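You operate a simulated robot arm through the tools that you are given. There is no shell and no other tool. Be economical: measure what you need, move in short steps, check, and stop when the job is done.

You are at the controls of a simulated robot arm. One attempt, no reset.

JOB
Shut the upper drawer. Then open the boards door, take the film roll from the top of the teal cart and put it in the cupboard of the boards bench and shut the door again. Then turn the humidifier dial to 60 %. Then fetch the yellow sponge from the shelf of the care bench and set it on the teal cover. Then take the red strip from the top of the jumbo bench and leave it on the shelf of the jumbo bench. Then press the gum button three times. Then take the blue strip on the top of the stacked cartons and put it away on the strip row one. Then lift the green tab open. The order counts.

Only the result counts: the job must be done as asked and must still hold three seconds after the hand-in. Knocking over, shifting, dropping, spilling or breaking anything else fails it. Lids that push on must go on centred and level and be pressed home; caps that screw on are set level and turned clockwise until they are tight.

ROBOT AND FRAMES
A 6-joint arm with a two-finger gripper on a trunk, on a base that drives. Base frame: it is fixed to the floor where the robot stands at the start and does not move with it; the origin is under the middle of the robot, x ahead of it, y to its left, z up. Readings come in m, degrees, newtons and seconds.
Its first joint turns from -69.0 to 172.0 degrees. Places, roughly: blue strip (5x16x3 cm) [-5, 7.6, 0.7]; boards door [-0.4, -3.2, 0.4]; cupboard of the boards bench [-0.1, -3.2, 0.2]; film roll (9x9x25 cm) [0.6, -0.8, 1]; green tab [0.5, -0.6, 1]; gum button [-6.8, 1, 0.8]; humidifier dial [-0.9, -5.1, 0.5]; red strip (5x16x3 cm) [-9.2, -2.2, 0.8]; shelf of the jumbo bench [-9.3, -2.5, 0.2]; strip row one (15x18 cm) [1.6, 2.24, 0.86]; teal cover (22x18x2 cm) [-0.3, -3.8, 0.9]; upper drawer [0.7, -0.1, 0.4]; yellow sponge (9x6x4 cm) [-0.9, -5.6, 0.3]. Payload 3 kg.
The tool frame sits at the grasp point (the TCP): z along the fingers, y along the line on which they close. The tips reach 0.03 m beyond it. Largest opening 0.096 m; the body of the gripper starts 0.053 m behind the TCP.
Orientation is told as [roll, pitch, yaw] about the base's x, y, z axes, in that order, counted from this pose: with the fingers straight down and closing along the base's y, the tool's x points along the base's -x, its y along +y and its z along -z.

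CONTROLS
- The arm moves only by the tool send_rows. Its argument "increments" is a list of rows, each an object (a shift or turn left out is 0, a gripper value left out holds the last) with "dp": the shift along the tool's x, y, z in m, a list of three; "angular": the turn, a rotation vector about the tool's x, y, z in degrees, a list of three; "grip": the finger opening in m, from 0 to 0.096. In form: [{"dp": [x, y, z], "angular": [ax, ay, az], "grip": grip}, ...]. A call has 1 to 8 rows; each row shifts and turns the commanded pose from where the row before left it, along the tool's axes as they then stand. Rows are played at 5 a second. More than 0.05 m and 8.6 degrees between two rows, or a gripper value outside its range, and nothing of the call is played. Where a pose cannot be reached the arm comes as near as it can. A force on the tool above 40 N (or 10 N above the force at the start of the call, whichever is more), or a blocked arm, ends the call early, and 0.2 s more pass. The fingers move at their own pace (about 0.153 m/s each) and stop on an object; they squeeze with about 20 N. The grip force told is the motor's: it shows also when the fingers shut on nothing. Time passes only in rows, and 0.2 s behind the last, so rows that do not move let the fingers close. The reply holds the time, the measured pose of the TCP, the force on the tool along the base axes, the opening and the grip force, in the units named above and with some noise, with the torque about the TCP (base axes, N m) and any sound that the robot's microphone picked up.
- Cameras (640 x 400 px; columns grow to the right, rows downward): "scene" is now at [0.1137, -0.0591, 1.3736]; the picture's right is [-0.67, -0.74, -0.00], its down [-0.47, 0.42, -0.77] and it looks along [0.58, -0.52, -0.63] (base axes); focal length 214 px, centre (320, 200). "wrist" rides on the gripper at [0.073, 0.023, -0.083] in the tool frame; the picture's right is [-0.29, 0.96, 0.00], its down [-0.66, -0.20, -0.72] and it looks along [-0.69, -0.21, 0.69] (tool axes); focal length 247 px, centre (320, 200). There is no depth. A picture from a camera that has moved, and an enlarged one, comes with that camera's place and axes in the base frame and with its lens.
- get_image(camera): a new picture of that camera. It takes no simulated time.
- lift_body(by): slides the trunk up (or, below 0, down) by that many m; the arm and the scene camera ride with it, the base frame stays. It gives what a move gives, with no picture.
- drive_base(legs): drives the robot by 1 to 6 legs, each [ahead, left, turn to the left] in m, m and degrees, along the robot's own axes; the way and the turn of a leg run together, so that a leg with both is an arc; at most 1.5 m and 180 degrees a leg. The arm and the cameras ride along, it lands a little off, and it stops where it bumps. It gives what a move gives.
- pan_tilt(pan, tilt): turns the head with the scene camera to pan (to the left, within 86 degrees either way) and tilt (down, from -29 to 69), counted from straight ahead of the robot. It gives what a move gives.
- zoom(camera, box): a new picture of the part [left, top, right, bottom] of that camera's present view, enlarged. It takes no simulated time.
- close_job(): hands the job in; it is judged then, once.

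Go step by step. Nothing tells you exact positions but the pictures and the camera data: compare them with the known pose of the tool, close in by small moves and look again before you grip or let go. The budget is 207 turns and 200 pictures, counting those below and the enlarged ones. Unless the task says otherwise, let go and move clear before handing in, and close with one line.

The tools are called after "Call:" as a command line: name --argument value ..., lists and objects as JSON in quotes. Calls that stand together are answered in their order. send_rows: Moves the arm, as the interface text tells. Its arguments: {"type":"object","properties":{"increments":{"type":"array"}},"required":["increments"]} The other tools are called the same way: lift_body (by) slides the trunk up or down; drive_base (legs) drives the base; pan_tilt (pan, tilt) turns the head that bears the scene camera; get_image (camera) takes a picture; zoom (camera, box) takes an enlarged picture of a part of a camera's view; close_job () hands the job in.

At the start:

```text
t: 0.0
tool_pos: [0.2481, -0.3414, 1.2525]
orientation: [0.1, 0.0, 0.0]
ft_force: [-0.5, 0.1, -0.6]
torque: [0.01, -0.03, 0.05]
width: 0.096
finger_force: 0.1
trunk travel left (down, up): [-0.728, 0.212]
robot x, y, heading: [0.0025, -0.0014, 0.0]
head pan, tilt: [-42.0, 39.2]
```

scene: 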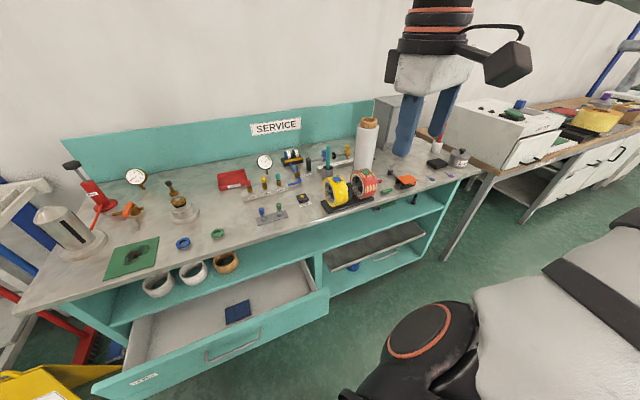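
wrist: 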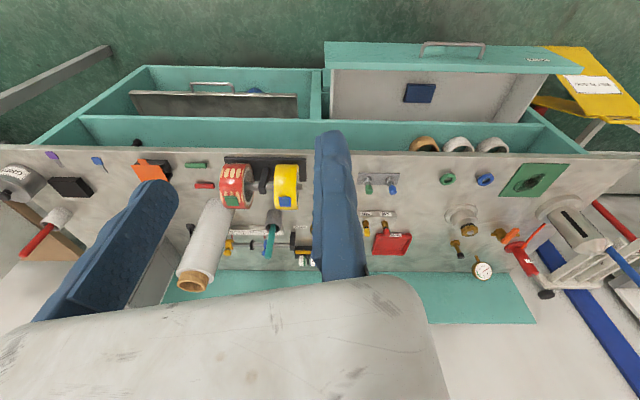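

I see the teal SERVICE cart ahead, turned about 20° clockwise, with its upper-left drawer pulled out. I'll look more squarely at the drawer and the floor in front of the robot first.

Call:
pan_tilt --pan -15 --tilt 60

Call:
get_image --camera "scene"

```text
t: 0.9
tool_pos: [0.2483, -0.3418, 1.2521]
orientation: [0.0, 0.0, 0.0]
ft_force: [-0.2, 0.2, 0.3]
torque: [-0.02, -0.02, -0.02]
width: 0.0958
finger_force: 0.0
trunk travel left (down, up): [-0.728, 0.212]
robot x, y, heading: [-0.0006, -0.0004, 0.1]
head pan, tilt: [-15.0, 60.0]
```

```text
197 pictures are left
camera scene: at [0.1146, -0.0193, 1.3457], right [-0.26, -0.97, 0.0], down [-0.84, 0.22, -0.5], along [0.48, -0.13, -0.87], focal length 214 px, centre (320, 200)
```

scene: 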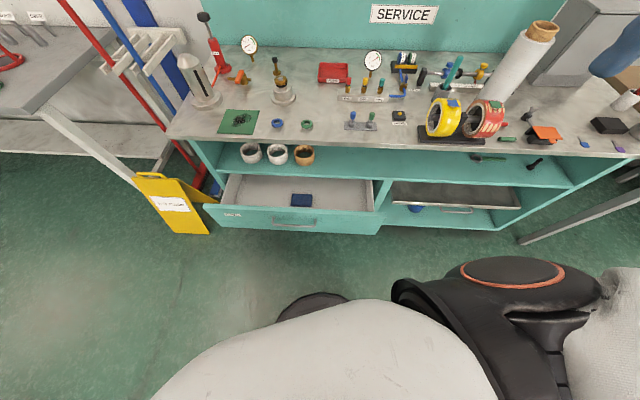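

The drawer's handle is near (0.49, -0.01, 0.5) and its front is turned about -17°. I'll turn to face it and shift left so that the tool is in front of it.

Call:
drive_base --legs '[[0, 0, -17], [0, 0.38, 0]]'

Call:
pan_tilt --pan -25 --tilt 55

Call:
send_rows --increments '[{"angular": [0, -8, 0], "grip": 0.0}, {"angular": [0, -8, 0]}, {"angular": [0, -8, 0]}, {"angular": [0, -8, 0]}, {"angular": [0, -8, 0]}, {"angular": [0, -8, 0]}]'

Call:
get_image --camera "scene"

```text
t: 4.3
tool_pos: [0.2449, -0.0349, 1.2542]
orientation: [0.1, 0.0, -17.7]
ft_force: [0.5, -0.3, -0.6]
torque: [-0.04, -0.01, -0.01]
width: 0.0962
finger_force: 0.1
trunk travel left (down, up): [-0.728, 0.212]
robot x, y, heading: [0.111, 0.3699, -17.6]
head pan, tilt: [-15.0, 60.0]
```

```text
t: 5.0
tool_pos: [0.2463, -0.0353, 1.2525]
orientation: [0.1, 0.0, -17.7]
ft_force: [-0.3, 0.2, -0.2]
torque: [0.0, -0.02, -0.02]
width: 0.0961
finger_force: 0.1
trunk travel left (down, up): [-0.728, 0.212]
robot x, y, heading: [0.1145, 0.3662, -17.6]
head pan, tilt: [-25.0, 55.0]
```

```text
t: 6.4
tool_pos: [0.289, -0.0214, 1.2893]
orientation: [0.2, -48.1, -17.8]
ft_force: [0.3, 0.1, -1.0]
torque: [0.01, -0.01, 0.0]
width: 0.0
finger_force: 19.8
out of reach, approached as far as the arm can: row 4, 5, 6
trunk travel left (down, up): [-0.728, 0.212]
robot x, y, heading: [0.1111, 0.3686, -17.6]
head pan, tilt: [-25.0, 55.0]
```

```text
196 pictures are left
camera scene: at [0.2149, 0.2988, 1.3516], right [-0.68, -0.74, 0.0], down [-0.6, 0.56, -0.57], along [0.42, -0.39, -0.82], focal length 214 px, centre (320, 200)
```

scene: 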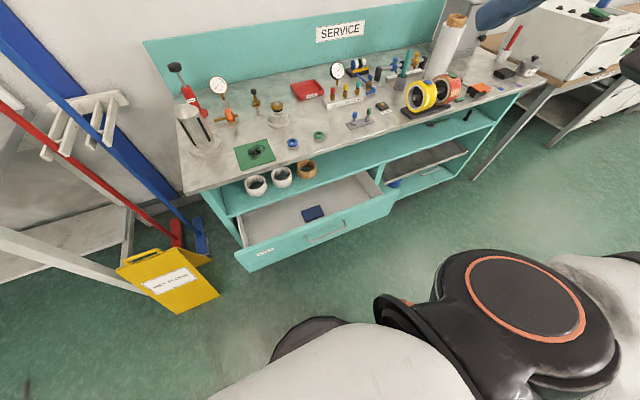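

The tool is pitched forward and sits beside the handle. I'll lower the trunk and then the arm to the height of the drawer front.

Call:
lift_body --by -0.72

Call:
send_rows --increments '[{"dp": [0.03, 0, 0.025]}, {"dp": [0.025, 0, 0.022]}, {}]'

Call:
get_image --camera "scene"

Call:
get_image --camera "wrist"

```text
refused: -0.72 is not a number from -0.4 to 0.4
```

```text
t: 7.2
tool_pos: [0.3074, -0.0017, 1.2741]
orientation: [0.2, -47.9, -17.7]
ft_force: [-0.3, 0.4, -0.1]
torque: [0.0, -0.01, 0.0]
width: 0.0001
finger_force: 20.6
out of reach, approached as far as the arm can: row 1, 2
trunk travel left (down, up): [-0.728, 0.212]
robot x, y, heading: [0.108, 0.3673, -17.4]
head pan, tilt: [-25.0, 55.0]
```

```text
195 pictures are left
camera scene: at [0.2134, 0.2999, 1.3518], right [-0.68, -0.74, 0.0], down [-0.6, 0.56, -0.57], along [0.42, -0.39, -0.82], focal length 214 px, centre (320, 200)
```

scene: 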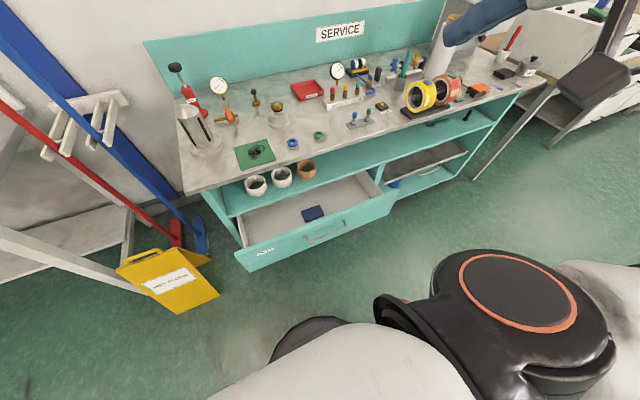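

```text
194 pictures are left
camera wrist: at [0.2082, 0.0542, 1.2743], right [0.48, 0.85, 0.22], down [-0.15, -0.17, 0.97], along [0.87, -0.5, 0.05], focal length 247 px, centre (320, 200)
```

wrist: 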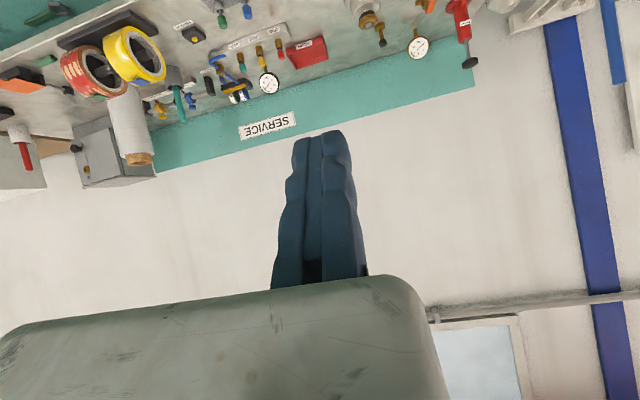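

The trunk moves at most 0.4 m at a time, so I'll lower it in two steps and look again.

Call:
lift_body --by -0.4

Call:
lift_body --by -0.32

Call:
get_image --camera "scene"

Call:
get_image --camera "wrist"

```text
t: 11.0
tool_pos: [0.3074, -0.0012, 0.875]
orientation: [0.1, -48.0, -17.7]
ft_force: [0.5, -0.2, -0.3]
torque: [0.0, 0.0, -0.02]
width: 0.0
finger_force: 19.7
trunk travel left (down, up): [-0.328, 0.612]
robot x, y, heading: [0.1125, 0.3646, -17.5]
head pan, tilt: [-25.0, 55.0]
```

```text
t: 14.2
tool_pos: [0.308, -0.0003, 0.5549]
orientation: [0.1, -48.0, -17.7]
ft_force: [-1.1, -0.2, 0.1]
torque: [0.0, 0.01, 0.0]
width: 0.0003
finger_force: 19.6
trunk travel left (down, up): [-0.008, 0.932]
robot x, y, heading: [0.1131, 0.3652, -17.4]
head pan, tilt: [-25.0, 55.0]
```

```text
193 pictures are left
camera scene: at [0.214, 0.3005, 0.6318], right [-0.68, -0.74, 0.0], down [-0.6, 0.55, -0.57], along [0.42, -0.39, -0.82], focal length 214 px, centre (320, 200)
```

scene: 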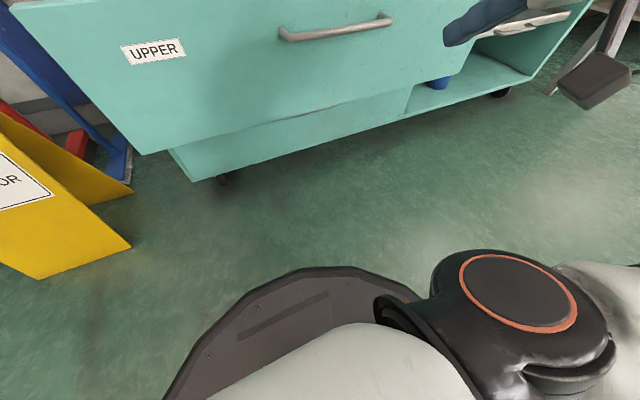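

```text
192 pictures are left
camera wrist: at [0.2086, 0.0547, 0.5545], right [0.48, 0.85, 0.22], down [-0.15, -0.17, 0.97], along [0.87, -0.5, 0.05], focal length 247 px, centre (320, 200)
```

wrist: 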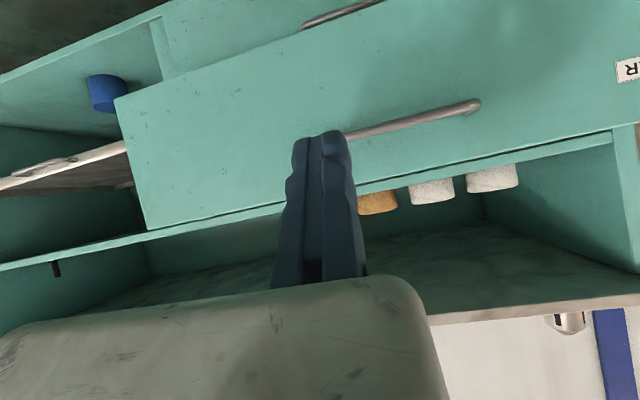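

The fingertips are level with the drawer front just above the handle. I'll drive forward to contact and push gently.

Call:
drive_base --legs '[[0.18, 0, 0]]'

Call:
get_image --camera "wrist"

Call:
get_image --camera "scene"

```text
t: 15.7
tool_pos: [0.483, -0.0589, 0.5539]
orientation: [0.0, -48.0, -18.0]
ft_force: [-0.1, 0.3, -0.1]
torque: [0.01, 0.01, 0.0]
width: 0.0001
finger_force: 33.2
trunk travel left (down, up): [-0.008, 0.932]
robot x, y, heading: [0.2891, 0.3087, -17.9]
head pan, tilt: [-25.0, 55.0]
```

```text
191 pictures are left
camera wrist: at [0.3835, -0.0021, 0.5545], right [0.48, 0.85, 0.22], down [-0.15, -0.16, 0.97], along [0.86, -0.5, 0.05], focal length 247 px, centre (320, 200)
```

wrist: 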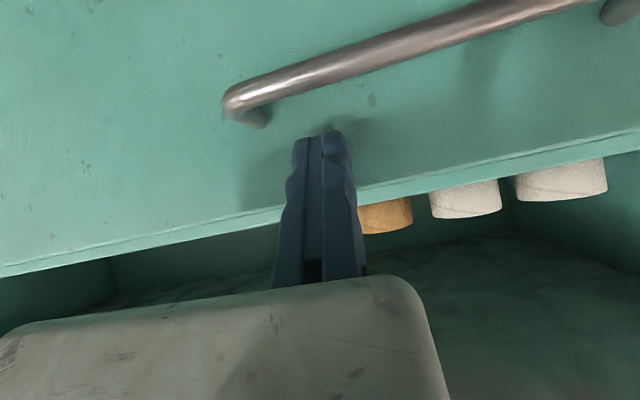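

```text
190 pictures are left
camera scene: at [0.3899, 0.2437, 0.6318], right [-0.68, -0.73, 0.0], down [-0.6, 0.56, -0.57], along [0.42, -0.39, -0.82], focal length 214 px, centre (320, 200)
```

scene: 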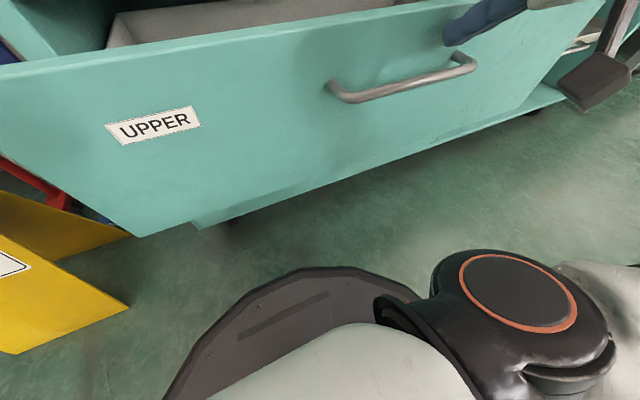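

The tip is about to touch the panel. I'll push on in steps.

Call:
drive_base --legs '[[0.1, 0, 0]]'

Call:
get_image --camera "scene"

```text
t: 16.9
tool_pos: [0.5777, -0.0892, 0.5537]
orientation: [0.1, -48.0, -18.1]
ft_force: [-0.7, 0.8, 0.1]
torque: [-0.01, -0.02, -0.01]
width: 0.0
finger_force: 32.4
trunk travel left (down, up): [-0.008, 0.932]
robot x, y, heading: [0.3839, 0.2791, -18.0]
head pan, tilt: [-25.0, 55.0]
```

```text
189 pictures are left
camera scene: at [0.4846, 0.2131, 0.6318], right [-0.68, -0.73, 0.0], down [-0.6, 0.56, -0.57], along [0.42, -0.39, -0.82], focal length 214 px, centre (320, 200)
```

scene: 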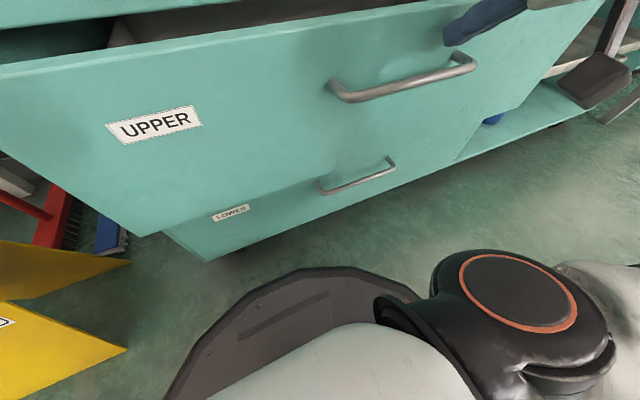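

The drawer slides. I'll keep pushing.

Call:
drive_base --legs '[[0.08, 0, 0]]'

Call:
get_image --camera "scene"

Call:
get_image --camera "wrist"

```text
t: 17.9
tool_pos: [0.6312, -0.1068, 0.5552]
orientation: [0.1, -47.6, -18.2]
ft_force: [-13.0, 8.3, 6.6]
torque: [0.05, -0.02, 0.09]
width: 0.0061
finger_force: 33.3
trunk travel left (down, up): [-0.008, 0.932]
robot x, y, heading: [0.4426, 0.2599, -18.4]
head pan, tilt: [-25.0, 55.0]
stopped in leg 1: the force on the tool passed its limit at 107 N (the readings are from after the stop); the commanded pose is now the measured one
```

```text
188 pictures are left
camera scene: at [0.5415, 0.1952, 0.632], right [-0.68, -0.73, 0.0], down [-0.6, 0.56, -0.58], along [0.42, -0.39, -0.82], focal length 214 px, centre (320, 200)
```

scene: 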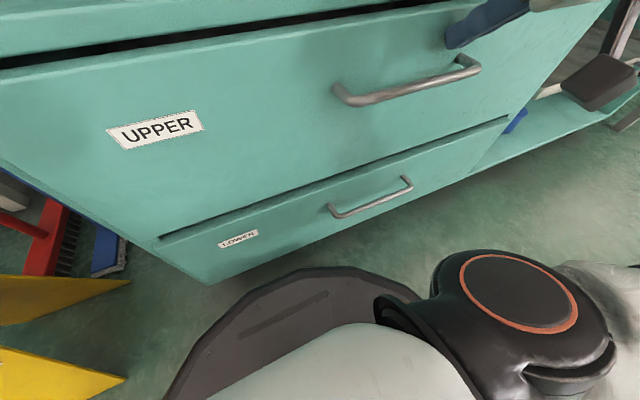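

```text
187 pictures are left
camera wrist: at [0.5323, -0.0496, 0.5551], right [0.49, 0.85, 0.22], down [-0.15, -0.17, 0.97], along [0.86, -0.51, 0.04], focal length 247 px, centre (320, 200)
```

wrist: 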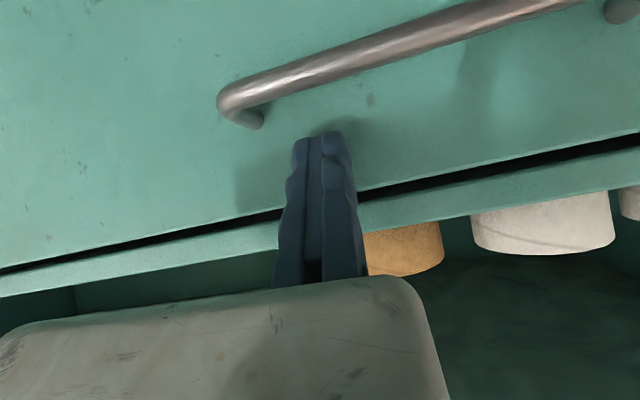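

It met a firm stop, so the drawer seems shut. I'll back off and verify.

Call:
drive_base --legs '[[-0.35, 0, 0]]'

Call:
pan_tilt --pan 0 --tilt 10

Call:
get_image --camera "scene"

```text
t: 20.2
tool_pos: [0.3056, -0.0013, 0.5521]
orientation: [0.2, -47.4, -18.5]
ft_force: [-0.2, -0.2, -0.2]
torque: [-0.04, -0.04, -0.03]
width: 0.0002
finger_force: 32.8
trunk travel left (down, up): [-0.008, 0.932]
robot x, y, heading: [0.1169, 0.364, -18.3]
head pan, tilt: [-25.0, 55.0]
```

```text
t: 21.3
tool_pos: [0.3057, -0.002, 0.5529]
orientation: [0.2, -47.4, -18.4]
ft_force: [0.1, 0.5, -0.3]
torque: [-0.01, 0.0, 0.0]
width: 0.0
finger_force: 33.2
trunk travel left (down, up): [-0.008, 0.932]
robot x, y, heading: [0.1181, 0.3662, -18.3]
head pan, tilt: [0.0, 10.0]
```

```text
186 pictures are left
camera scene: at [0.2522, 0.3201, 0.7001], right [-0.31, -0.95, 0.0], down [-0.17, 0.05, -0.98], along [0.94, -0.31, -0.17], focal length 214 px, centre (320, 200)
```

scene: 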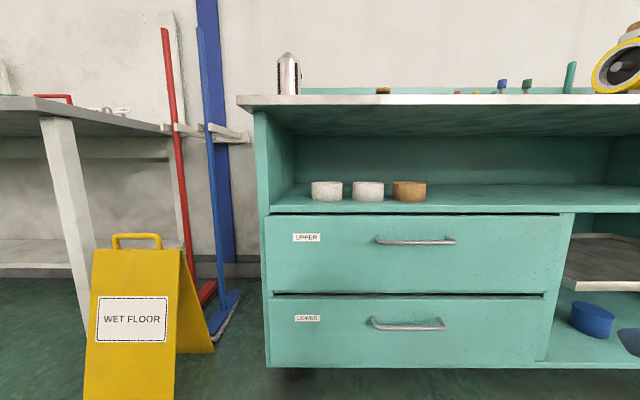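

The upper drawer is shut. Next I'll raise the trunk, straighten the tool and look towards the boards bench.

Call:
lift_body --by 0.4

Call:
lift_body --by 0.32

Call:
pan_tilt --pan -72 --tilt 20

Call:
get_image --camera "scene"

```text
t: 25.1
tool_pos: [0.3064, -0.0022, 0.9534]
orientation: [0.3, -47.4, -18.4]
ft_force: [-0.3, 0.0, -0.3]
torque: [0.01, 0.04, -0.01]
width: 0.0004
finger_force: 33.0
trunk travel left (down, up): [-0.408, 0.532]
robot x, y, heading: [0.1169, 0.3652, -18.1]
head pan, tilt: [0.0, 10.0]
```

```text
t: 28.3
tool_pos: [0.3063, -0.0024, 1.2728]
orientation: [0.2, -47.3, -18.3]
ft_force: [0.4, -0.5, 0.6]
torque: [-0.01, -0.01, 0.0]
width: 0.0
finger_force: 33.0
trunk travel left (down, up): [-0.728, 0.212]
robot x, y, heading: [0.1146, 0.3639, -17.9]
head pan, tilt: [0.0, 10.0]
```

```text
t: 29.7
tool_pos: [0.3063, -0.0018, 1.2722]
orientation: [0.3, -47.4, -18.4]
ft_force: [0.0, -1.0, -0.2]
torque: [-0.02, 0.01, 0.02]
width: 0.0
finger_force: 33.5
trunk travel left (down, up): [-0.728, 0.212]
robot x, y, heading: [0.114, 0.3635, -18.3]
head pan, tilt: [-72.0, 20.0]
```

```text
185 pictures are left
camera scene: at [0.1637, 0.2558, 1.4039], right [-1.0, 0.0, 0.0], down [0.0, 0.34, -0.94], along [0.0, -0.94, -0.34], focal length 214 px, centre (320, 200)
```

scene: 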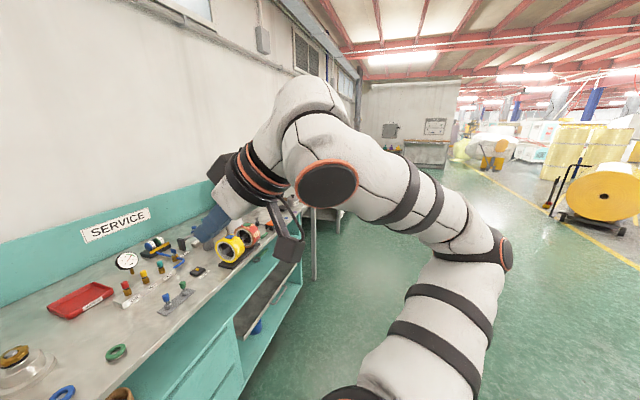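

The arm blocks the view. I'll straighten the tool, back off from the cart and turn towards the boards bench.

Call:
send_rows --increments '[{"angular": [0, 8, 0]}, {"angular": [0, 8, 0]}, {"angular": [0, 8, 0]}, {"angular": [0, 8, 0]}, {"angular": [0, 8, 0]}, {"angular": [0, 7.4, 0]}]'

Call:
drive_base --legs '[[-0.3, 0, 0], [0, 0, -72]]'

Call:
pan_tilt --pan 15 --tilt 25

Call:
get_image --camera "scene"

```text
t: 31.1
tool_pos: [0.2729, -0.0411, 1.2334]
orientation: [0.2, 0.2, -18.3]
ft_force: [-0.4, -0.1, -0.2]
torque: [0.0, 0.04, -0.02]
width: 0.0
finger_force: 32.9
out of reach, approached as far as the arm can: row 2, 3, 4, 5, 6
trunk travel left (down, up): [-0.728, 0.212]
robot x, y, heading: [0.117, 0.3677, -18.3]
head pan, tilt: [-72.0, 20.0]
```

```text
t: 36.2
tool_pos: [-0.5005, 0.1726, 1.2328]
orientation: [0.1, -0.1, -87.6]
ft_force: [-0.7, 0.7, -0.3]
torque: [0.01, -0.04, 0.02]
width: 0.0
finger_force: 32.7
trunk travel left (down, up): [-0.728, 0.212]
robot x, y, heading: [-0.1766, 0.4612, -87.1]
head pan, tilt: [-72.0, 20.0]
```

```text
t: 37.8
tool_pos: [-0.5001, 0.1724, 1.2331]
orientation: [0.2, 0.0, -87.7]
ft_force: [0.1, -0.1, 1.0]
torque: [0.01, 0.01, -0.02]
width: 0.0
finger_force: 33.4
trunk travel left (down, up): [-0.728, 0.212]
robot x, y, heading: [-0.1767, 0.4642, -87.2]
head pan, tilt: [15.0, 25.0]
```

```text
184 pictures are left
camera scene: at [-0.1446, 0.3222, 1.3958], right [-0.95, -0.3, 0.0], down [-0.13, 0.4, -0.91], along [0.27, -0.86, -0.42], focal length 214 px, centre (320, 200)
```

scene: 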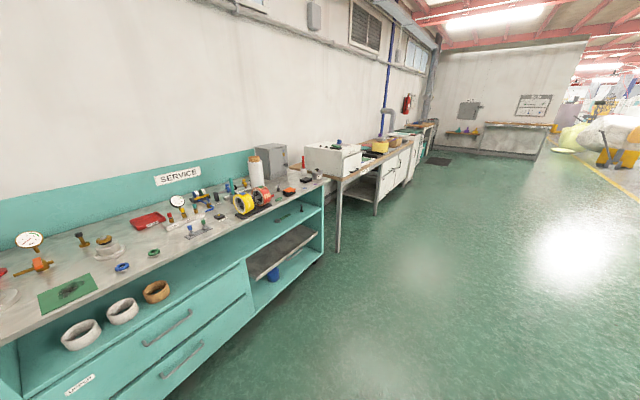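

The floor is clear. I'll zoom in on the row of benches beyond the cart.

Call:
zoom --camera "scene" --box '[230, 90, 470, 240]'

Call:
drive_base --legs '[[1.4, -0.6, 0]]'

Call:
pan_tilt --pan 40 --tilt 25

Call:
get_image --camera "scene"

```text
2.67 times, centred on (350, 165) of scene
camera zoom: at [-0.1446, 0.3222, 1.3958], right [-0.95, -0.3, 0.0], down [-0.13, 0.4, -0.91], along [0.27, -0.86, -0.42], focal length 572 px, centre (240, 293)
```

zoom: 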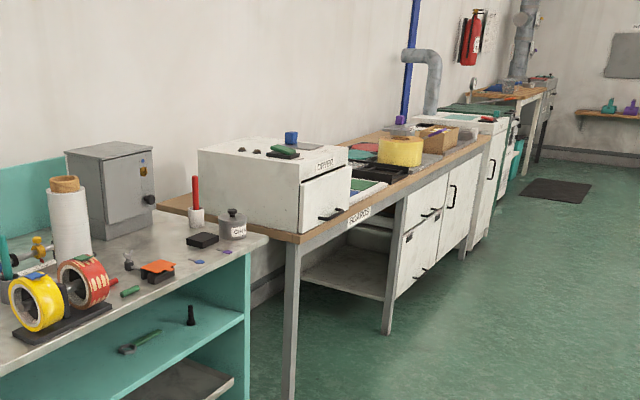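

```text
refused: leg 1 is longer than a leg can be; nothing moved
```

```text
t: 38.7
tool_pos: [-0.5, 0.1717, 1.232]
orientation: [0.1, 0.0, -87.6]
ft_force: [-0.8, -0.8, -0.1]
torque: [0.02, -0.04, -0.02]
width: 0.0
finger_force: 32.8
trunk travel left (down, up): [-0.728, 0.212]
robot x, y, heading: [-0.1723, 0.4583, -87.4]
head pan, tilt: [40.0, 25.0]
```

```text
182 pictures are left
camera scene: at [-0.1102, 0.3422, 1.3958], right [-0.74, -0.68, 0.0], down [-0.29, 0.31, -0.91], along [0.61, -0.67, -0.42], focal length 214 px, centre (320, 200)
```

scene: 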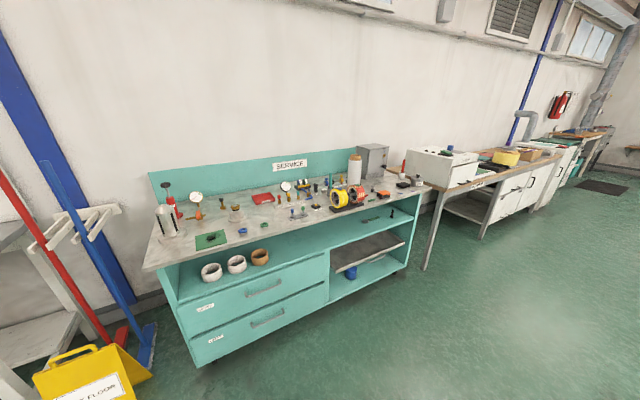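

The wood-topped bench beyond the cart is the boards bench. I'll drive over to its front.

Call:
drive_base --legs '[[1.2, -0.6, 0], [1.3, -0.3, 0]]'

Call:
pan_tilt --pan 50 --tilt 35

Call:
get_image --camera "scene"

```text
t: 51.8
tool_pos: [-1.2871, -2.3779, 1.233]
orientation: [0.1, 0.0, -87.7]
ft_force: [-0.9, 0.1, 0.3]
torque: [0.0, -0.04, 0.0]
width: 0.0
finger_force: 33.2
trunk travel left (down, up): [-0.728, 0.212]
robot x, y, heading: [-0.9608, -2.0896, -87.8]
head pan, tilt: [40.0, 25.0]
```

```text
t: 52.5
tool_pos: [-1.2854, -2.3787, 1.2323]
orientation: [0.2, 0.0, -87.8]
ft_force: [0.3, -0.6, 1.1]
torque: [-0.04, -0.02, -0.04]
width: 0.0
finger_force: 33.2
trunk travel left (down, up): [-0.728, 0.212]
robot x, y, heading: [-0.9599, -2.0875, -87.6]
head pan, tilt: [50.0, 35.0]
```

```text
181 pictures are left
camera scene: at [-0.8876, -2.1962, 1.3801], right [-0.61, -0.79, 0.0], down [-0.45, 0.35, -0.82], along [0.65, -0.5, -0.57], focal length 214 px, centre (320, 200)
```

scene: 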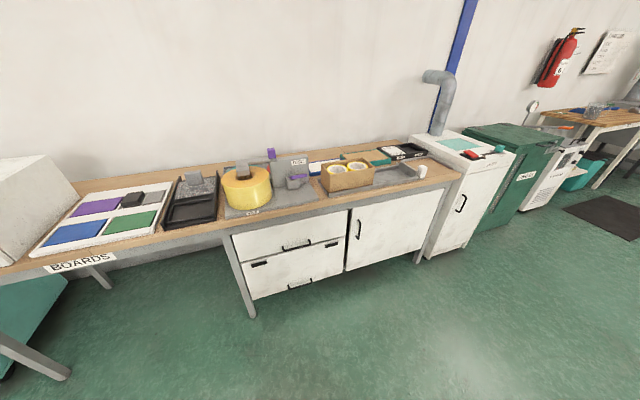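

The boards bench's cupboard door has its handle on the left and its hinge on the right. I'll turn to face it and look closer.

Call:
drive_base --legs '[[0, 0, 67], [0.15, -0.19, 0]]'

Call:
pan_tilt --pan -20 --tilt 45

Call:
get_image --camera "scene"

Call:
get_image --camera "wrist"

```text
t: 57.2
tool_pos: [-0.7542, -2.7346, 1.233]
orientation: [0.1, -0.1, -20.9]
ft_force: [-0.4, 0.7, 0.0]
torque: [0.03, 0.01, -0.03]
width: 0.0
finger_force: 33.6
trunk travel left (down, up): [-0.728, 0.212]
robot x, y, heading: [-0.8889, -2.3206, -20.8]
head pan, tilt: [50.0, 35.0]
```

```text
t: 58.6
tool_pos: [-0.7531, -2.7332, 1.2338]
orientation: [0.2, 0.0, -20.9]
ft_force: [0.5, -0.2, -0.2]
torque: [-0.03, 0.0, 0.0]
width: 0.0
finger_force: 33.1
trunk travel left (down, up): [-0.728, 0.212]
robot x, y, heading: [-0.8875, -2.3231, -20.8]
head pan, tilt: [-20.0, 45.0]
```

```text
180 pictures are left
camera scene: at [-0.781, -2.3928, 1.3652], right [-0.65, -0.76, 0.0], down [-0.54, 0.46, -0.71], along [0.54, -0.46, -0.71], focal length 214 px, centre (320, 200)
```

scene: 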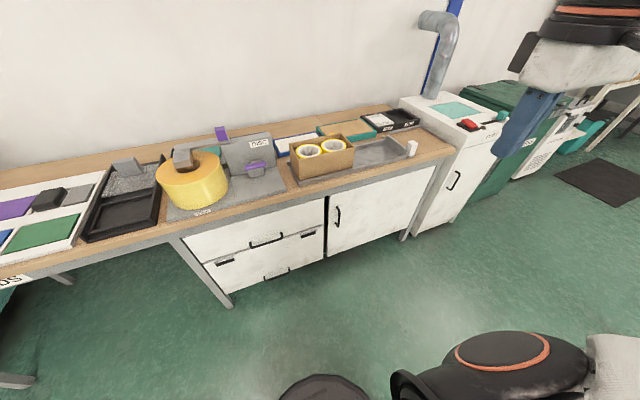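

```text
179 pictures are left
camera wrist: at [-0.8142, -2.6863, 1.3154], right [0.62, 0.79, 0.0], down [0.54, -0.43, 0.72], along [0.57, -0.44, -0.69], focal length 247 px, centre (320, 200)
```

wrist: 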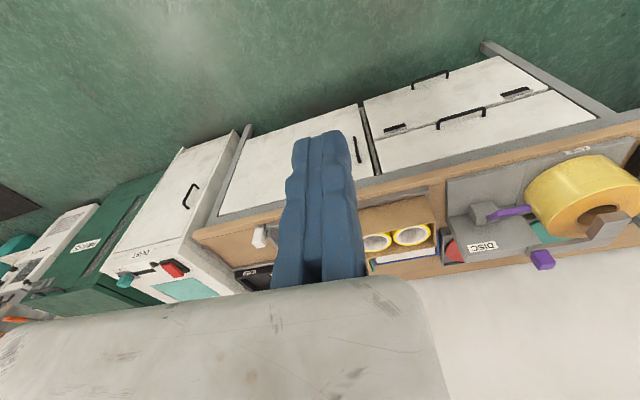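

Triangulated, the handle is at about (-0.324, -2.89, 0.58), a vertical bar in a bench turned -20°, and the tool is already in line with it. I'll tilt the fingers forward, open them and lower.

Call:
send_rows --increments '[{"angular": [0, -8, 0], "grip": 0.06}, {"angular": [0, -8, 0]}, {"angular": [0, -8, 0]}, {"angular": [0, -8, 0]}, {"angular": [0, -8, 0]}, {"angular": [0, -8, 0]}]'

Call:
lift_body --by -0.4

Call:
lift_body --by -0.29

Call:
send_rows --increments '[{"angular": [0, -8, 0]}, {"angular": [0, -8, 0]}, {"angular": [0, -8, 0]}]'

Call:
get_image --camera "wrist"

```text
t: 60.0
tool_pos: [-0.6982, -2.7062, 1.2788]
orientation: [0.3, -46.4, -20.8]
ft_force: [0.5, 1.1, -0.3]
torque: [-0.05, 0.0, -0.03]
width: 0.0598
finger_force: 0.0
out of reach, approached as far as the arm can: row 4, 5, 6
trunk travel left (down, up): [-0.728, 0.212]
robot x, y, heading: [-0.8864, -2.3204, -20.7]
head pan, tilt: [-20.0, 45.0]
```

```text
t: 63.8
tool_pos: [-0.697, -2.7101, 0.8786]
orientation: [0.6, -46.1, -21.2]
ft_force: [-0.4, 0.3, -0.6]
torque: [0.0, 0.04, 0.0]
width: 0.06
finger_force: 0.1
trunk travel left (down, up): [-0.328, 0.612]
robot x, y, heading: [-0.8897, -2.3183, -20.7]
head pan, tilt: [-20.0, 45.0]
```

```text
t: 66.7
tool_pos: [-0.6962, -2.7095, 0.5878]
orientation: [0.6, -46.1, -21.1]
ft_force: [-0.1, -0.4, -0.5]
torque: [-0.01, -0.02, 0.0]
width: 0.06
finger_force: 0.0
trunk travel left (down, up): [-0.038, 0.902]
robot x, y, heading: [-0.8921, -2.3182, -20.7]
head pan, tilt: [-20.0, 45.0]
```

```text
t: 67.5
tool_pos: [-0.6781, -2.6846, 0.6275]
orientation: [0.4, -68.3, -20.7]
ft_force: [-0.2, 0.1, 0.7]
torque: [-0.03, 0.0, -0.02]
width: 0.0599
finger_force: 0.1
out of reach, approached as far as the arm can: row 1, 2, 3
trunk travel left (down, up): [-0.038, 0.902]
robot x, y, heading: [-0.8903, -2.3203, -20.4]
head pan, tilt: [-20.0, 45.0]
```

```text
178 pictures are left
camera wrist: at [-0.7691, -2.6256, 0.5891], right [0.43, 0.86, 0.27], down [-0.47, -0.04, 0.88], along [0.77, -0.51, 0.39], focal length 247 px, centre (320, 200)
```

wrist: 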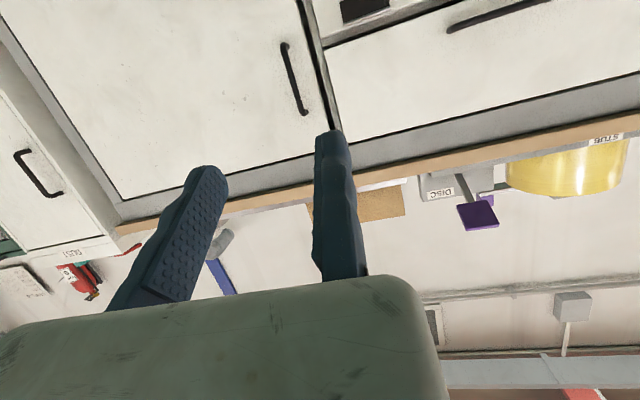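

The tool is pitched -68° and needs about 7 cm to the right and a bit down. I'll drive closer, leaving a gap, and check.

Call:
lift_body --by -0.036

Call:
drive_base --legs '[[0.27, -0.075, 0]]'

Call:
get_image --camera "wrist"

Call:
get_image --camera "scene"

```text
t: 68.3
tool_pos: [-0.6789, -2.684, 0.5897]
orientation: [0.3, -68.2, -20.7]
ft_force: [-0.5, -1.0, 0.8]
torque: [-0.01, 0.01, 0.0]
width: 0.06
finger_force: 0.1
trunk travel left (down, up): [-0.002, 0.938]
robot x, y, heading: [-0.8864, -2.32, -20.5]
head pan, tilt: [-20.0, 45.0]
```

```text
t: 70.3
tool_pos: [-0.4569, -2.8496, 0.5905]
orientation: [0.3, -68.1, -20.7]
ft_force: [0.9, -0.6, -0.2]
torque: [-0.02, 0.0, 0.02]
width: 0.0601
finger_force: 0.0
trunk travel left (down, up): [-0.002, 0.938]
robot x, y, heading: [-0.6689, -2.4861, -20.5]
head pan, tilt: [-20.0, 45.0]
```

```text
177 pictures are left
camera wrist: at [-0.5472, -2.7907, 0.5528], right [0.44, 0.86, 0.27], down [-0.47, -0.04, 0.88], along [0.77, -0.51, 0.38], focal length 247 px, centre (320, 200)
```

wrist: 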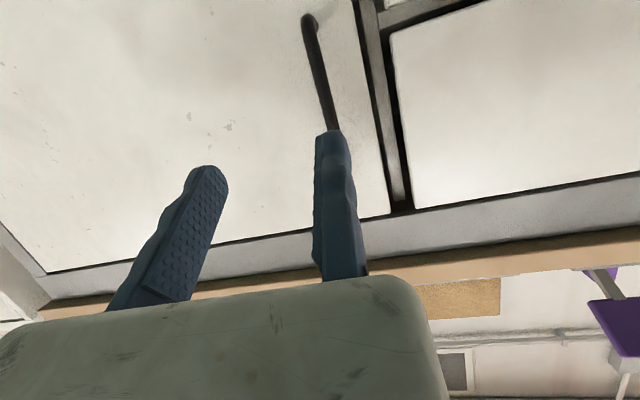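

```text
176 pictures are left
camera scene: at [-0.5589, -2.5577, 0.6392], right [-0.65, -0.76, 0.0], down [-0.54, 0.46, -0.71], along [0.54, -0.46, -0.71], focal length 214 px, centre (320, 200)
```

scene: 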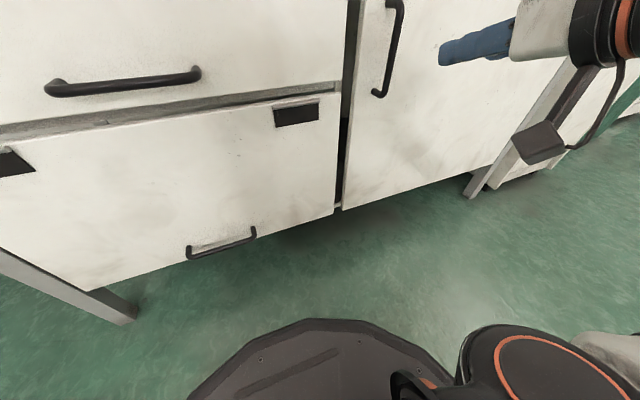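

Only the left finger seems to move when the gripper opens, so the bar must come between the fingers just left of the right one. I'll shift the tool left 2 cm and slightly down.

Call:
send_rows --increments '[{"dp": [0.02, 0.022, 0.012], "grip": 0.07}, {"dp": [0.01, 0, 0.005]}, {}]'

Call:
get_image --camera "wrist"

```text
t: 71.1
tool_pos: [-0.442, -2.8421, 0.5892]
orientation: [0.5, -68.0, -20.9]
ft_force: [-0.4, 0.9, 0.1]
torque: [0.01, 0.0, 0.04]
width: 0.0699
finger_force: 0.1
out of reach, approached as far as the arm can: row 1, 2
trunk travel left (down, up): [-0.002, 0.938]
robot x, y, heading: [-0.6678, -2.4809, -20.7]
head pan, tilt: [-20.0, 45.0]
```

```text
175 pictures are left
camera wrist: at [-0.5334, -2.784, 0.5513], right [0.44, 0.86, 0.27], down [-0.47, -0.04, 0.88], along [0.77, -0.51, 0.38], focal length 247 px, centre (320, 200)
```

wrist: 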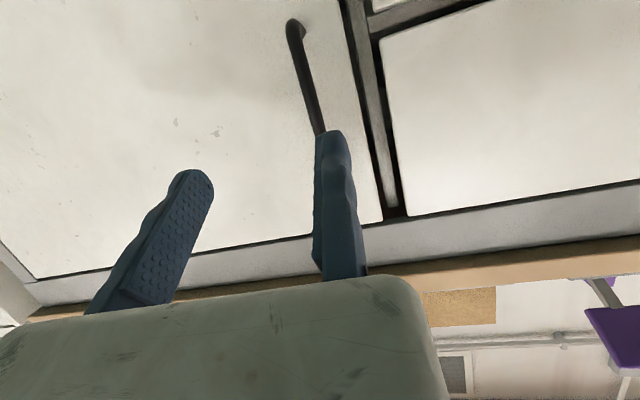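

The arm seems too close to its own axis to go lower. I'll back the base off 10 cm and extend the arm forward and down instead.

Call:
drive_base --legs '[[-0.1, 0, 0]]'

Call:
send_rows --increments '[{"dp": [-0.015, 0, 0.037]}, {"dp": [-0.015, 0, 0.037]}, {"dp": [0.02, 0, 0.012]}, {"dp": [0.02, 0, 0.01]}, {}]'

Call:
get_image --camera "wrist"

```text
t: 72.2
tool_pos: [-0.5355, -2.8053, 0.5901]
orientation: [0.3, -68.1, -20.4]
ft_force: [-0.2, -0.1, -0.8]
torque: [0.02, -0.01, 0.0]
width: 0.07
finger_force: 0.0
trunk travel left (down, up): [-0.002, 0.938]
robot x, y, heading: [-0.7614, -2.4485, -20.2]
head pan, tilt: [-20.0, 45.0]
```

```text
t: 73.4
tool_pos: [-0.4551, -2.8342, 0.5439]
orientation: [0.4, -68.1, -20.4]
ft_force: [0.3, 0.4, -0.3]
torque: [-0.02, 0.0, 0.01]
width: 0.0699
finger_force: 0.1
trunk travel left (down, up): [-0.002, 0.938]
robot x, y, heading: [-0.764, -2.4489, -20.3]
head pan, tilt: [-20.0, 45.0]
```

```text
174 pictures are left
camera wrist: at [-0.5468, -2.7765, 0.5056], right [0.43, 0.86, 0.27], down [-0.47, -0.05, 0.88], along [0.77, -0.51, 0.38], focal length 247 px, centre (320, 200)
```

wrist: 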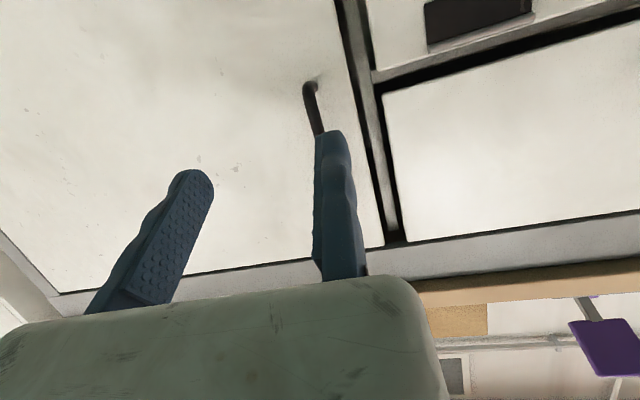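

Now the height is fine: the bar spans roughly z 0.50–0.66 and the TCP is at 0.544. I'll shift 1.5 cm left and close in.

Call:
send_rows --increments '[{"dp": [0, 0.017, 0]}, {}]'

Call:
drive_base --legs '[[0.095, 0, 0]]'

Call:
get_image --camera "wrist"

Call:
get_image --camera "scene"

```text
t: 74.0
tool_pos: [-0.4486, -2.82, 0.5458]
orientation: [0.3, -68.1, -20.4]
ft_force: [-0.4, -0.8, 0.0]
torque: [-0.02, 0.0, 0.04]
width: 0.07
finger_force: 0.0
trunk travel left (down, up): [-0.002, 0.938]
robot x, y, heading: [-0.7631, -2.4485, -20.5]
head pan, tilt: [-20.0, 45.0]
```

```text
t: 75.2
tool_pos: [-0.3596, -2.8521, 0.5443]
orientation: [0.5, -68.1, -20.2]
ft_force: [0.2, 0.6, -0.2]
torque: [0.03, 0.01, 0.0]
width: 0.07
finger_force: 0.1
trunk travel left (down, up): [-0.002, 0.938]
robot x, y, heading: [-0.6745, -2.4813, -20.1]
head pan, tilt: [-20.0, 45.0]
```

```text
173 pictures are left
camera wrist: at [-0.4503, -2.794, 0.5066], right [0.43, 0.86, 0.27], down [-0.47, -0.05, 0.88], along [0.77, -0.51, 0.38], focal length 247 px, centre (320, 200)
```

wrist: 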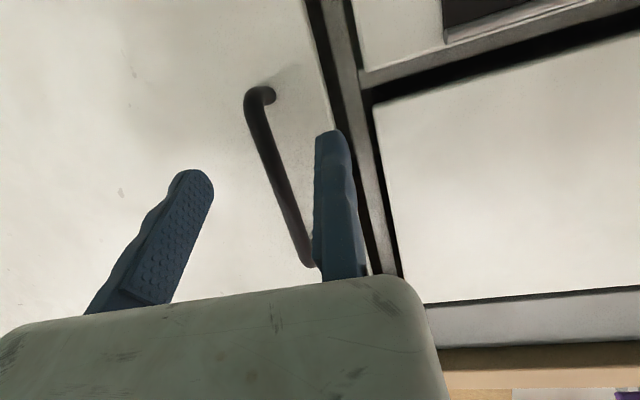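

```text
172 pictures are left
camera scene: at [-0.5643, -2.5541, 0.6392], right [-0.65, -0.76, 0.0], down [-0.54, 0.46, -0.71], along [0.54, -0.46, -0.71], focal length 214 px, centre (320, 200)
```

scene: 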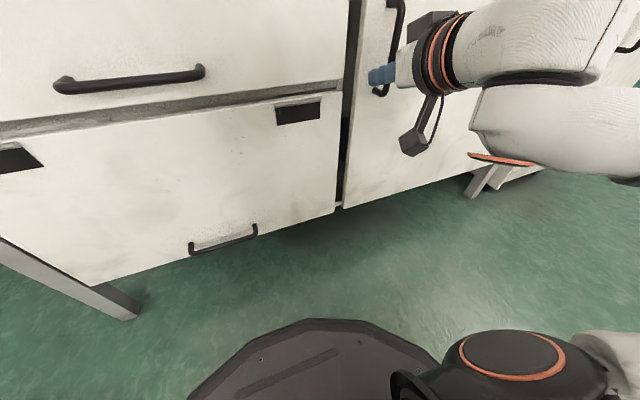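

The bar is between the fingers. I'll go 4 cm further in and close.

Call:
send_rows --increments '[{"dp": [-0.0075, 0, 0.0185]}, {"dp": [-0.0075, 0, 0.0185]}, {}]'

Call:
get_image --camera "wrist"

```text
t: 76.0
tool_pos: [-0.3244, -2.867, 0.5456]
orientation: [0.4, -68.1, -20.2]
ft_force: [-20.2, 9.1, -6.0]
torque: [-0.13, 0.28, 0.09]
width: 0.0699
finger_force: 0.1
trunk travel left (down, up): [-0.002, 0.938]
robot x, y, heading: [-0.6747, -2.4819, -19.9]
head pan, tilt: [-20.0, 45.0]
```

```text
171 pictures are left
camera wrist: at [-0.416, -2.8086, 0.5072], right [0.43, 0.86, 0.27], down [-0.47, -0.05, 0.88], along [0.77, -0.51, 0.38], focal length 247 px, centre (320, 200)
```

wrist: 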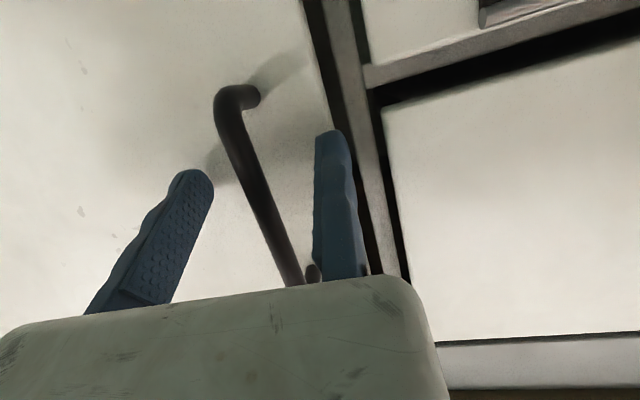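

The tips touch the door and the bar is between the fingers. I'll back off 1 cm and close.

Call:
send_rows --increments '[{"dp": [0.003, 0, -0.008]}, {"grip": 0.0}, {}, {}]'

Call:
get_image --camera "wrist"

```text
t: 77.0
tool_pos: [-0.331, -2.8653, 0.5457]
orientation: [0.6, -68.2, -20.5]
ft_force: [-5.1, -20.2, 7.5]
torque: [-0.33, 0.12, -0.05]
width: 0.0353
finger_force: 20.5
trunk travel left (down, up): [-0.002, 0.938]
robot x, y, heading: [-0.675, -2.4827, -20.3]
head pan, tilt: [-20.0, 45.0]
```

```text
170 pictures are left
camera wrist: at [-0.4223, -2.8076, 0.5075], right [0.43, 0.86, 0.28], down [-0.47, -0.05, 0.88], along [0.77, -0.51, 0.38], focal length 247 px, centre (320, 200)
```

wrist: 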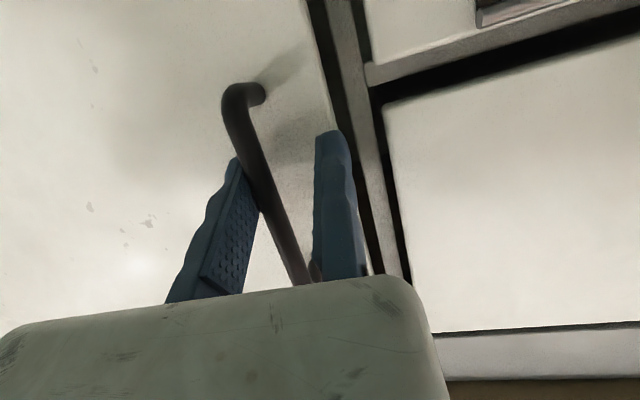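

Only the left finger touches. I'll shift the tool right so that both fingers grip the bar.

Call:
send_rows --increments '[{"dp": [0, -0.008, 0]}, {"dp": [0, -0.006, 0]}, {}, {}]'

Call:
get_image --camera "wrist"

```text
t: 78.0
tool_pos: [-0.3352, -2.8771, 0.5459]
orientation: [0.7, -68.1, -20.4]
ft_force: [-5.8, -19.2, 7.8]
torque: [-0.29, 0.09, -0.08]
width: 0.0237
finger_force: 19.8
trunk travel left (down, up): [-0.002, 0.938]
robot x, y, heading: [-0.6714, -2.4839, -20.1]
head pan, tilt: [-20.0, 45.0]
```

```text
169 pictures are left
camera wrist: at [-0.4264, -2.8185, 0.5071], right [0.43, 0.86, 0.28], down [-0.47, -0.05, 0.88], along [0.77, -0.51, 0.38], focal length 247 px, centre (320, 200)
```

wrist: 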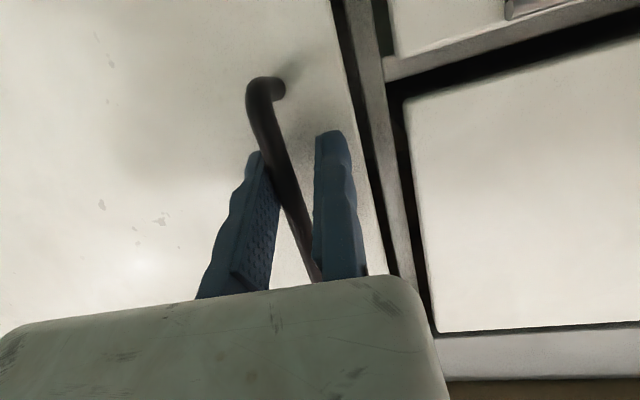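

The right finger is fixed in the tool frame, and only the left one travels. I'll close the remaining centimetre.

Call:
send_rows --increments '[{"dp": [0, -0.008, 0]}, {"dp": [0, -0.006, 0]}, {}, {}]'

Call:
get_image --camera "wrist"

```text
t: 79.0
tool_pos: [-0.3387, -2.8873, 0.5446]
orientation: [0.4, -68.2, -20.2]
ft_force: [-1.6, -5.6, 2.1]
torque: [-0.72, -0.92, 0.04]
width: 0.0115
finger_force: 45.3
trunk travel left (down, up): [-0.002, 0.938]
robot x, y, heading: [-0.6731, -2.4838, -20.4]
head pan, tilt: [-20.0, 45.0]
```

```text
168 pictures are left
camera wrist: at [-0.4303, -2.83, 0.5069], right [0.43, 0.86, 0.28], down [-0.47, -0.05, 0.88], along [0.77, -0.5, 0.38], focal length 247 px, centre (320, 200)
```

wrist: 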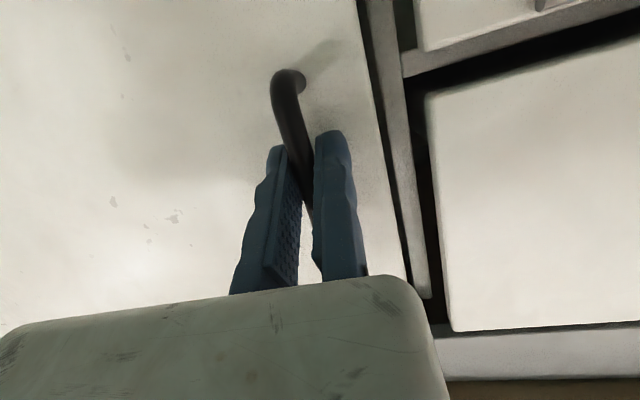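

The bar is gripped. I'll pull the door along its arc with the base in small coupled steps.

Call:
drive_base --legs '[[-0.108, -0.073, 8]]'

Call:
get_image --camera "wrist"

Call:
get_image --camera "scene"

```text
t: 80.3
tool_pos: [-0.411, -2.8757, 0.5453]
orientation: [0.0, -68.0, -11.8]
ft_force: [3.0, 27.4, -7.4]
torque: [-0.24, -1.39, 0.15]
width: 0.0117
finger_force: 45.1
trunk travel left (down, up): [-0.002, 0.938]
robot x, y, heading: [-0.8011, -2.5207, -12.2]
head pan, tilt: [-20.0, 45.0]
```

```text
167 pictures are left
camera wrist: at [-0.509, -2.8309, 0.507], right [0.3, 0.91, 0.27], down [-0.46, -0.11, 0.88], along [0.84, -0.39, 0.38], focal length 247 px, centre (320, 200)
```

wrist: 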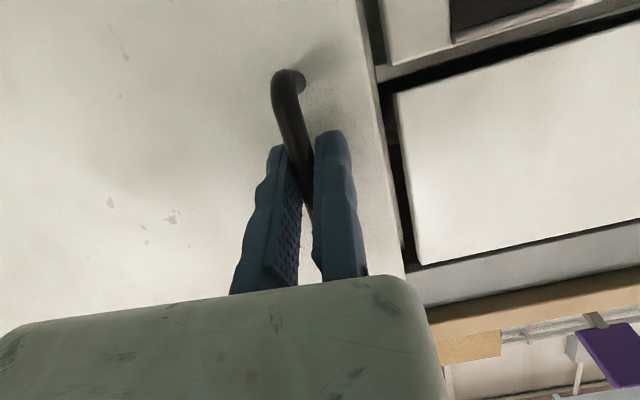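

```text
166 pictures are left
camera scene: at [-0.6798, -2.5762, 0.6391], right [-0.53, -0.85, 0.0], down [-0.6, 0.38, -0.71], along [0.6, -0.38, -0.71], focal length 214 px, centre (320, 200)
```

scene: 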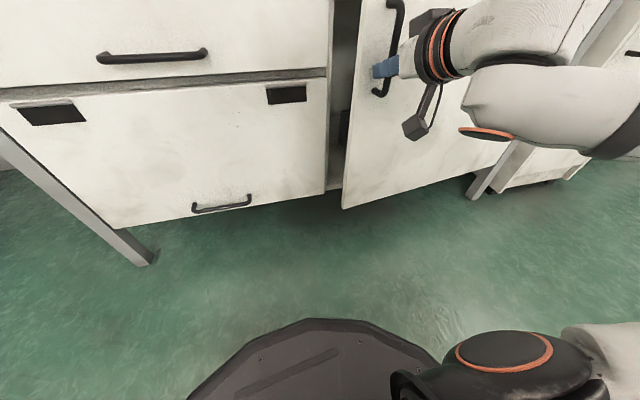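

The door is opening; the side force says I went slightly too far right. I'll continue with a corrected arc.

Call:
drive_base --legs '[[-0.11, -0.058, 8]]'

Call:
drive_base --legs '[[-0.11, -0.066, 8]]'

Call:
get_image --camera "scene"

```text
t: 81.4
tool_pos: [-0.4608, -2.8719, 0.5455]
orientation: [0.3, -68.1, -7.4]
ft_force: [-0.3, -3.2, -4.9]
torque: [-0.24, -0.68, -0.05]
width: 0.0116
finger_force: 45.2
trunk travel left (down, up): [-0.002, 0.938]
robot x, y, heading: [-0.8803, -2.5497, -6.7]
head pan, tilt: [-20.0, 45.0]
stopped in leg 1: the force on the tool passed its limit at 45 N (the readings are from after the stop); the commanded pose is now the measured one
```

```text
t: 82.7
tool_pos: [-0.5325, -2.8747, 0.5452]
orientation: [0.5, -68.1, 0.0]
ft_force: [2.3, -27.2, -2.8]
torque: [-0.38, -0.14, -0.15]
width: 0.0117
finger_force: 45.2
trunk travel left (down, up): [-0.002, 0.938]
robot x, y, heading: [-0.991, -2.6108, 1.1]
head pan, tilt: [-20.0, 45.0]
```

```text
165 pictures are left
camera scene: at [-0.866, -2.6419, 0.639], right [-0.32, -0.95, 0.0], down [-0.67, 0.23, -0.71], along [0.67, -0.23, -0.71], focal length 214 px, centre (320, 200)
```

scene: 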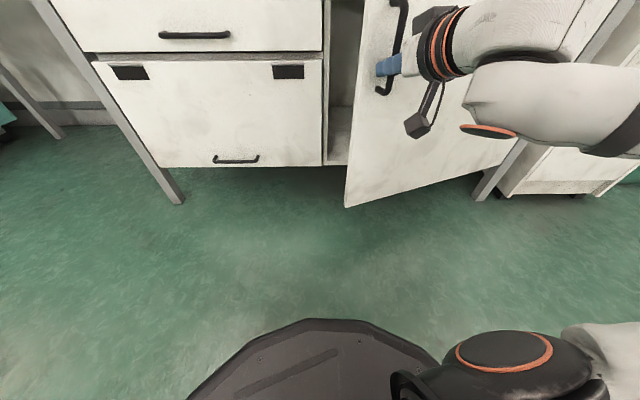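

The hinge works out at (-0.47, -3.40) with radius 0.53, and the door is 21° open. I'll keep rotating rigidly about it.

Call:
drive_base --legs '[[-0.11, -0.076, 8]]'

Call:
drive_base --legs '[[-0.11, -0.072, 8]]'

Call:
drive_base --legs '[[-0.11, -0.072, 8]]'

```text
t: 84.0
tool_pos: [-0.6032, -2.8864, 0.5458]
orientation: [-0.1, -67.9, 9.2]
ft_force: [-4.1, 16.2, -14.7]
torque: [0.38, -1.22, 0.14]
width: 0.0115
finger_force: 45.1
trunk travel left (down, up): [-0.002, 0.938]
robot x, y, heading: [-1.0962, -2.6972, 9.7]
head pan, tilt: [-20.0, 45.0]
```

```text
t: 85.3
tool_pos: [-0.6705, -2.9061, 0.5453]
orientation: [-0.2, -67.9, 18.0]
ft_force: [-11.2, 34.5, -11.6]
torque: [0.56, -0.56, 0.25]
width: 0.0115
finger_force: 45.0
trunk travel left (down, up): [-0.002, 0.938]
robot x, y, heading: [-1.184, -2.7905, 17.6]
head pan, tilt: [-20.0, 45.0]
```

```text
t: 87.1
tool_pos: [-0.7368, -2.9363, 0.5446]
orientation: [0.3, -68.2, 26.5]
ft_force: [-2.3, 4.1, 5.9]
torque: [-0.43, 0.47, 0.02]
width: 0.0118
finger_force: 45.0
trunk travel left (down, up): [-0.002, 0.938]
robot x, y, heading: [-1.2572, -2.8996, 25.7]
head pan, tilt: [-20.0, 45.0]
stopped in leg 1: the force on the tool passed its limit at 49 N (the readings are from after the stop); the commanded pose is now the measured one
```

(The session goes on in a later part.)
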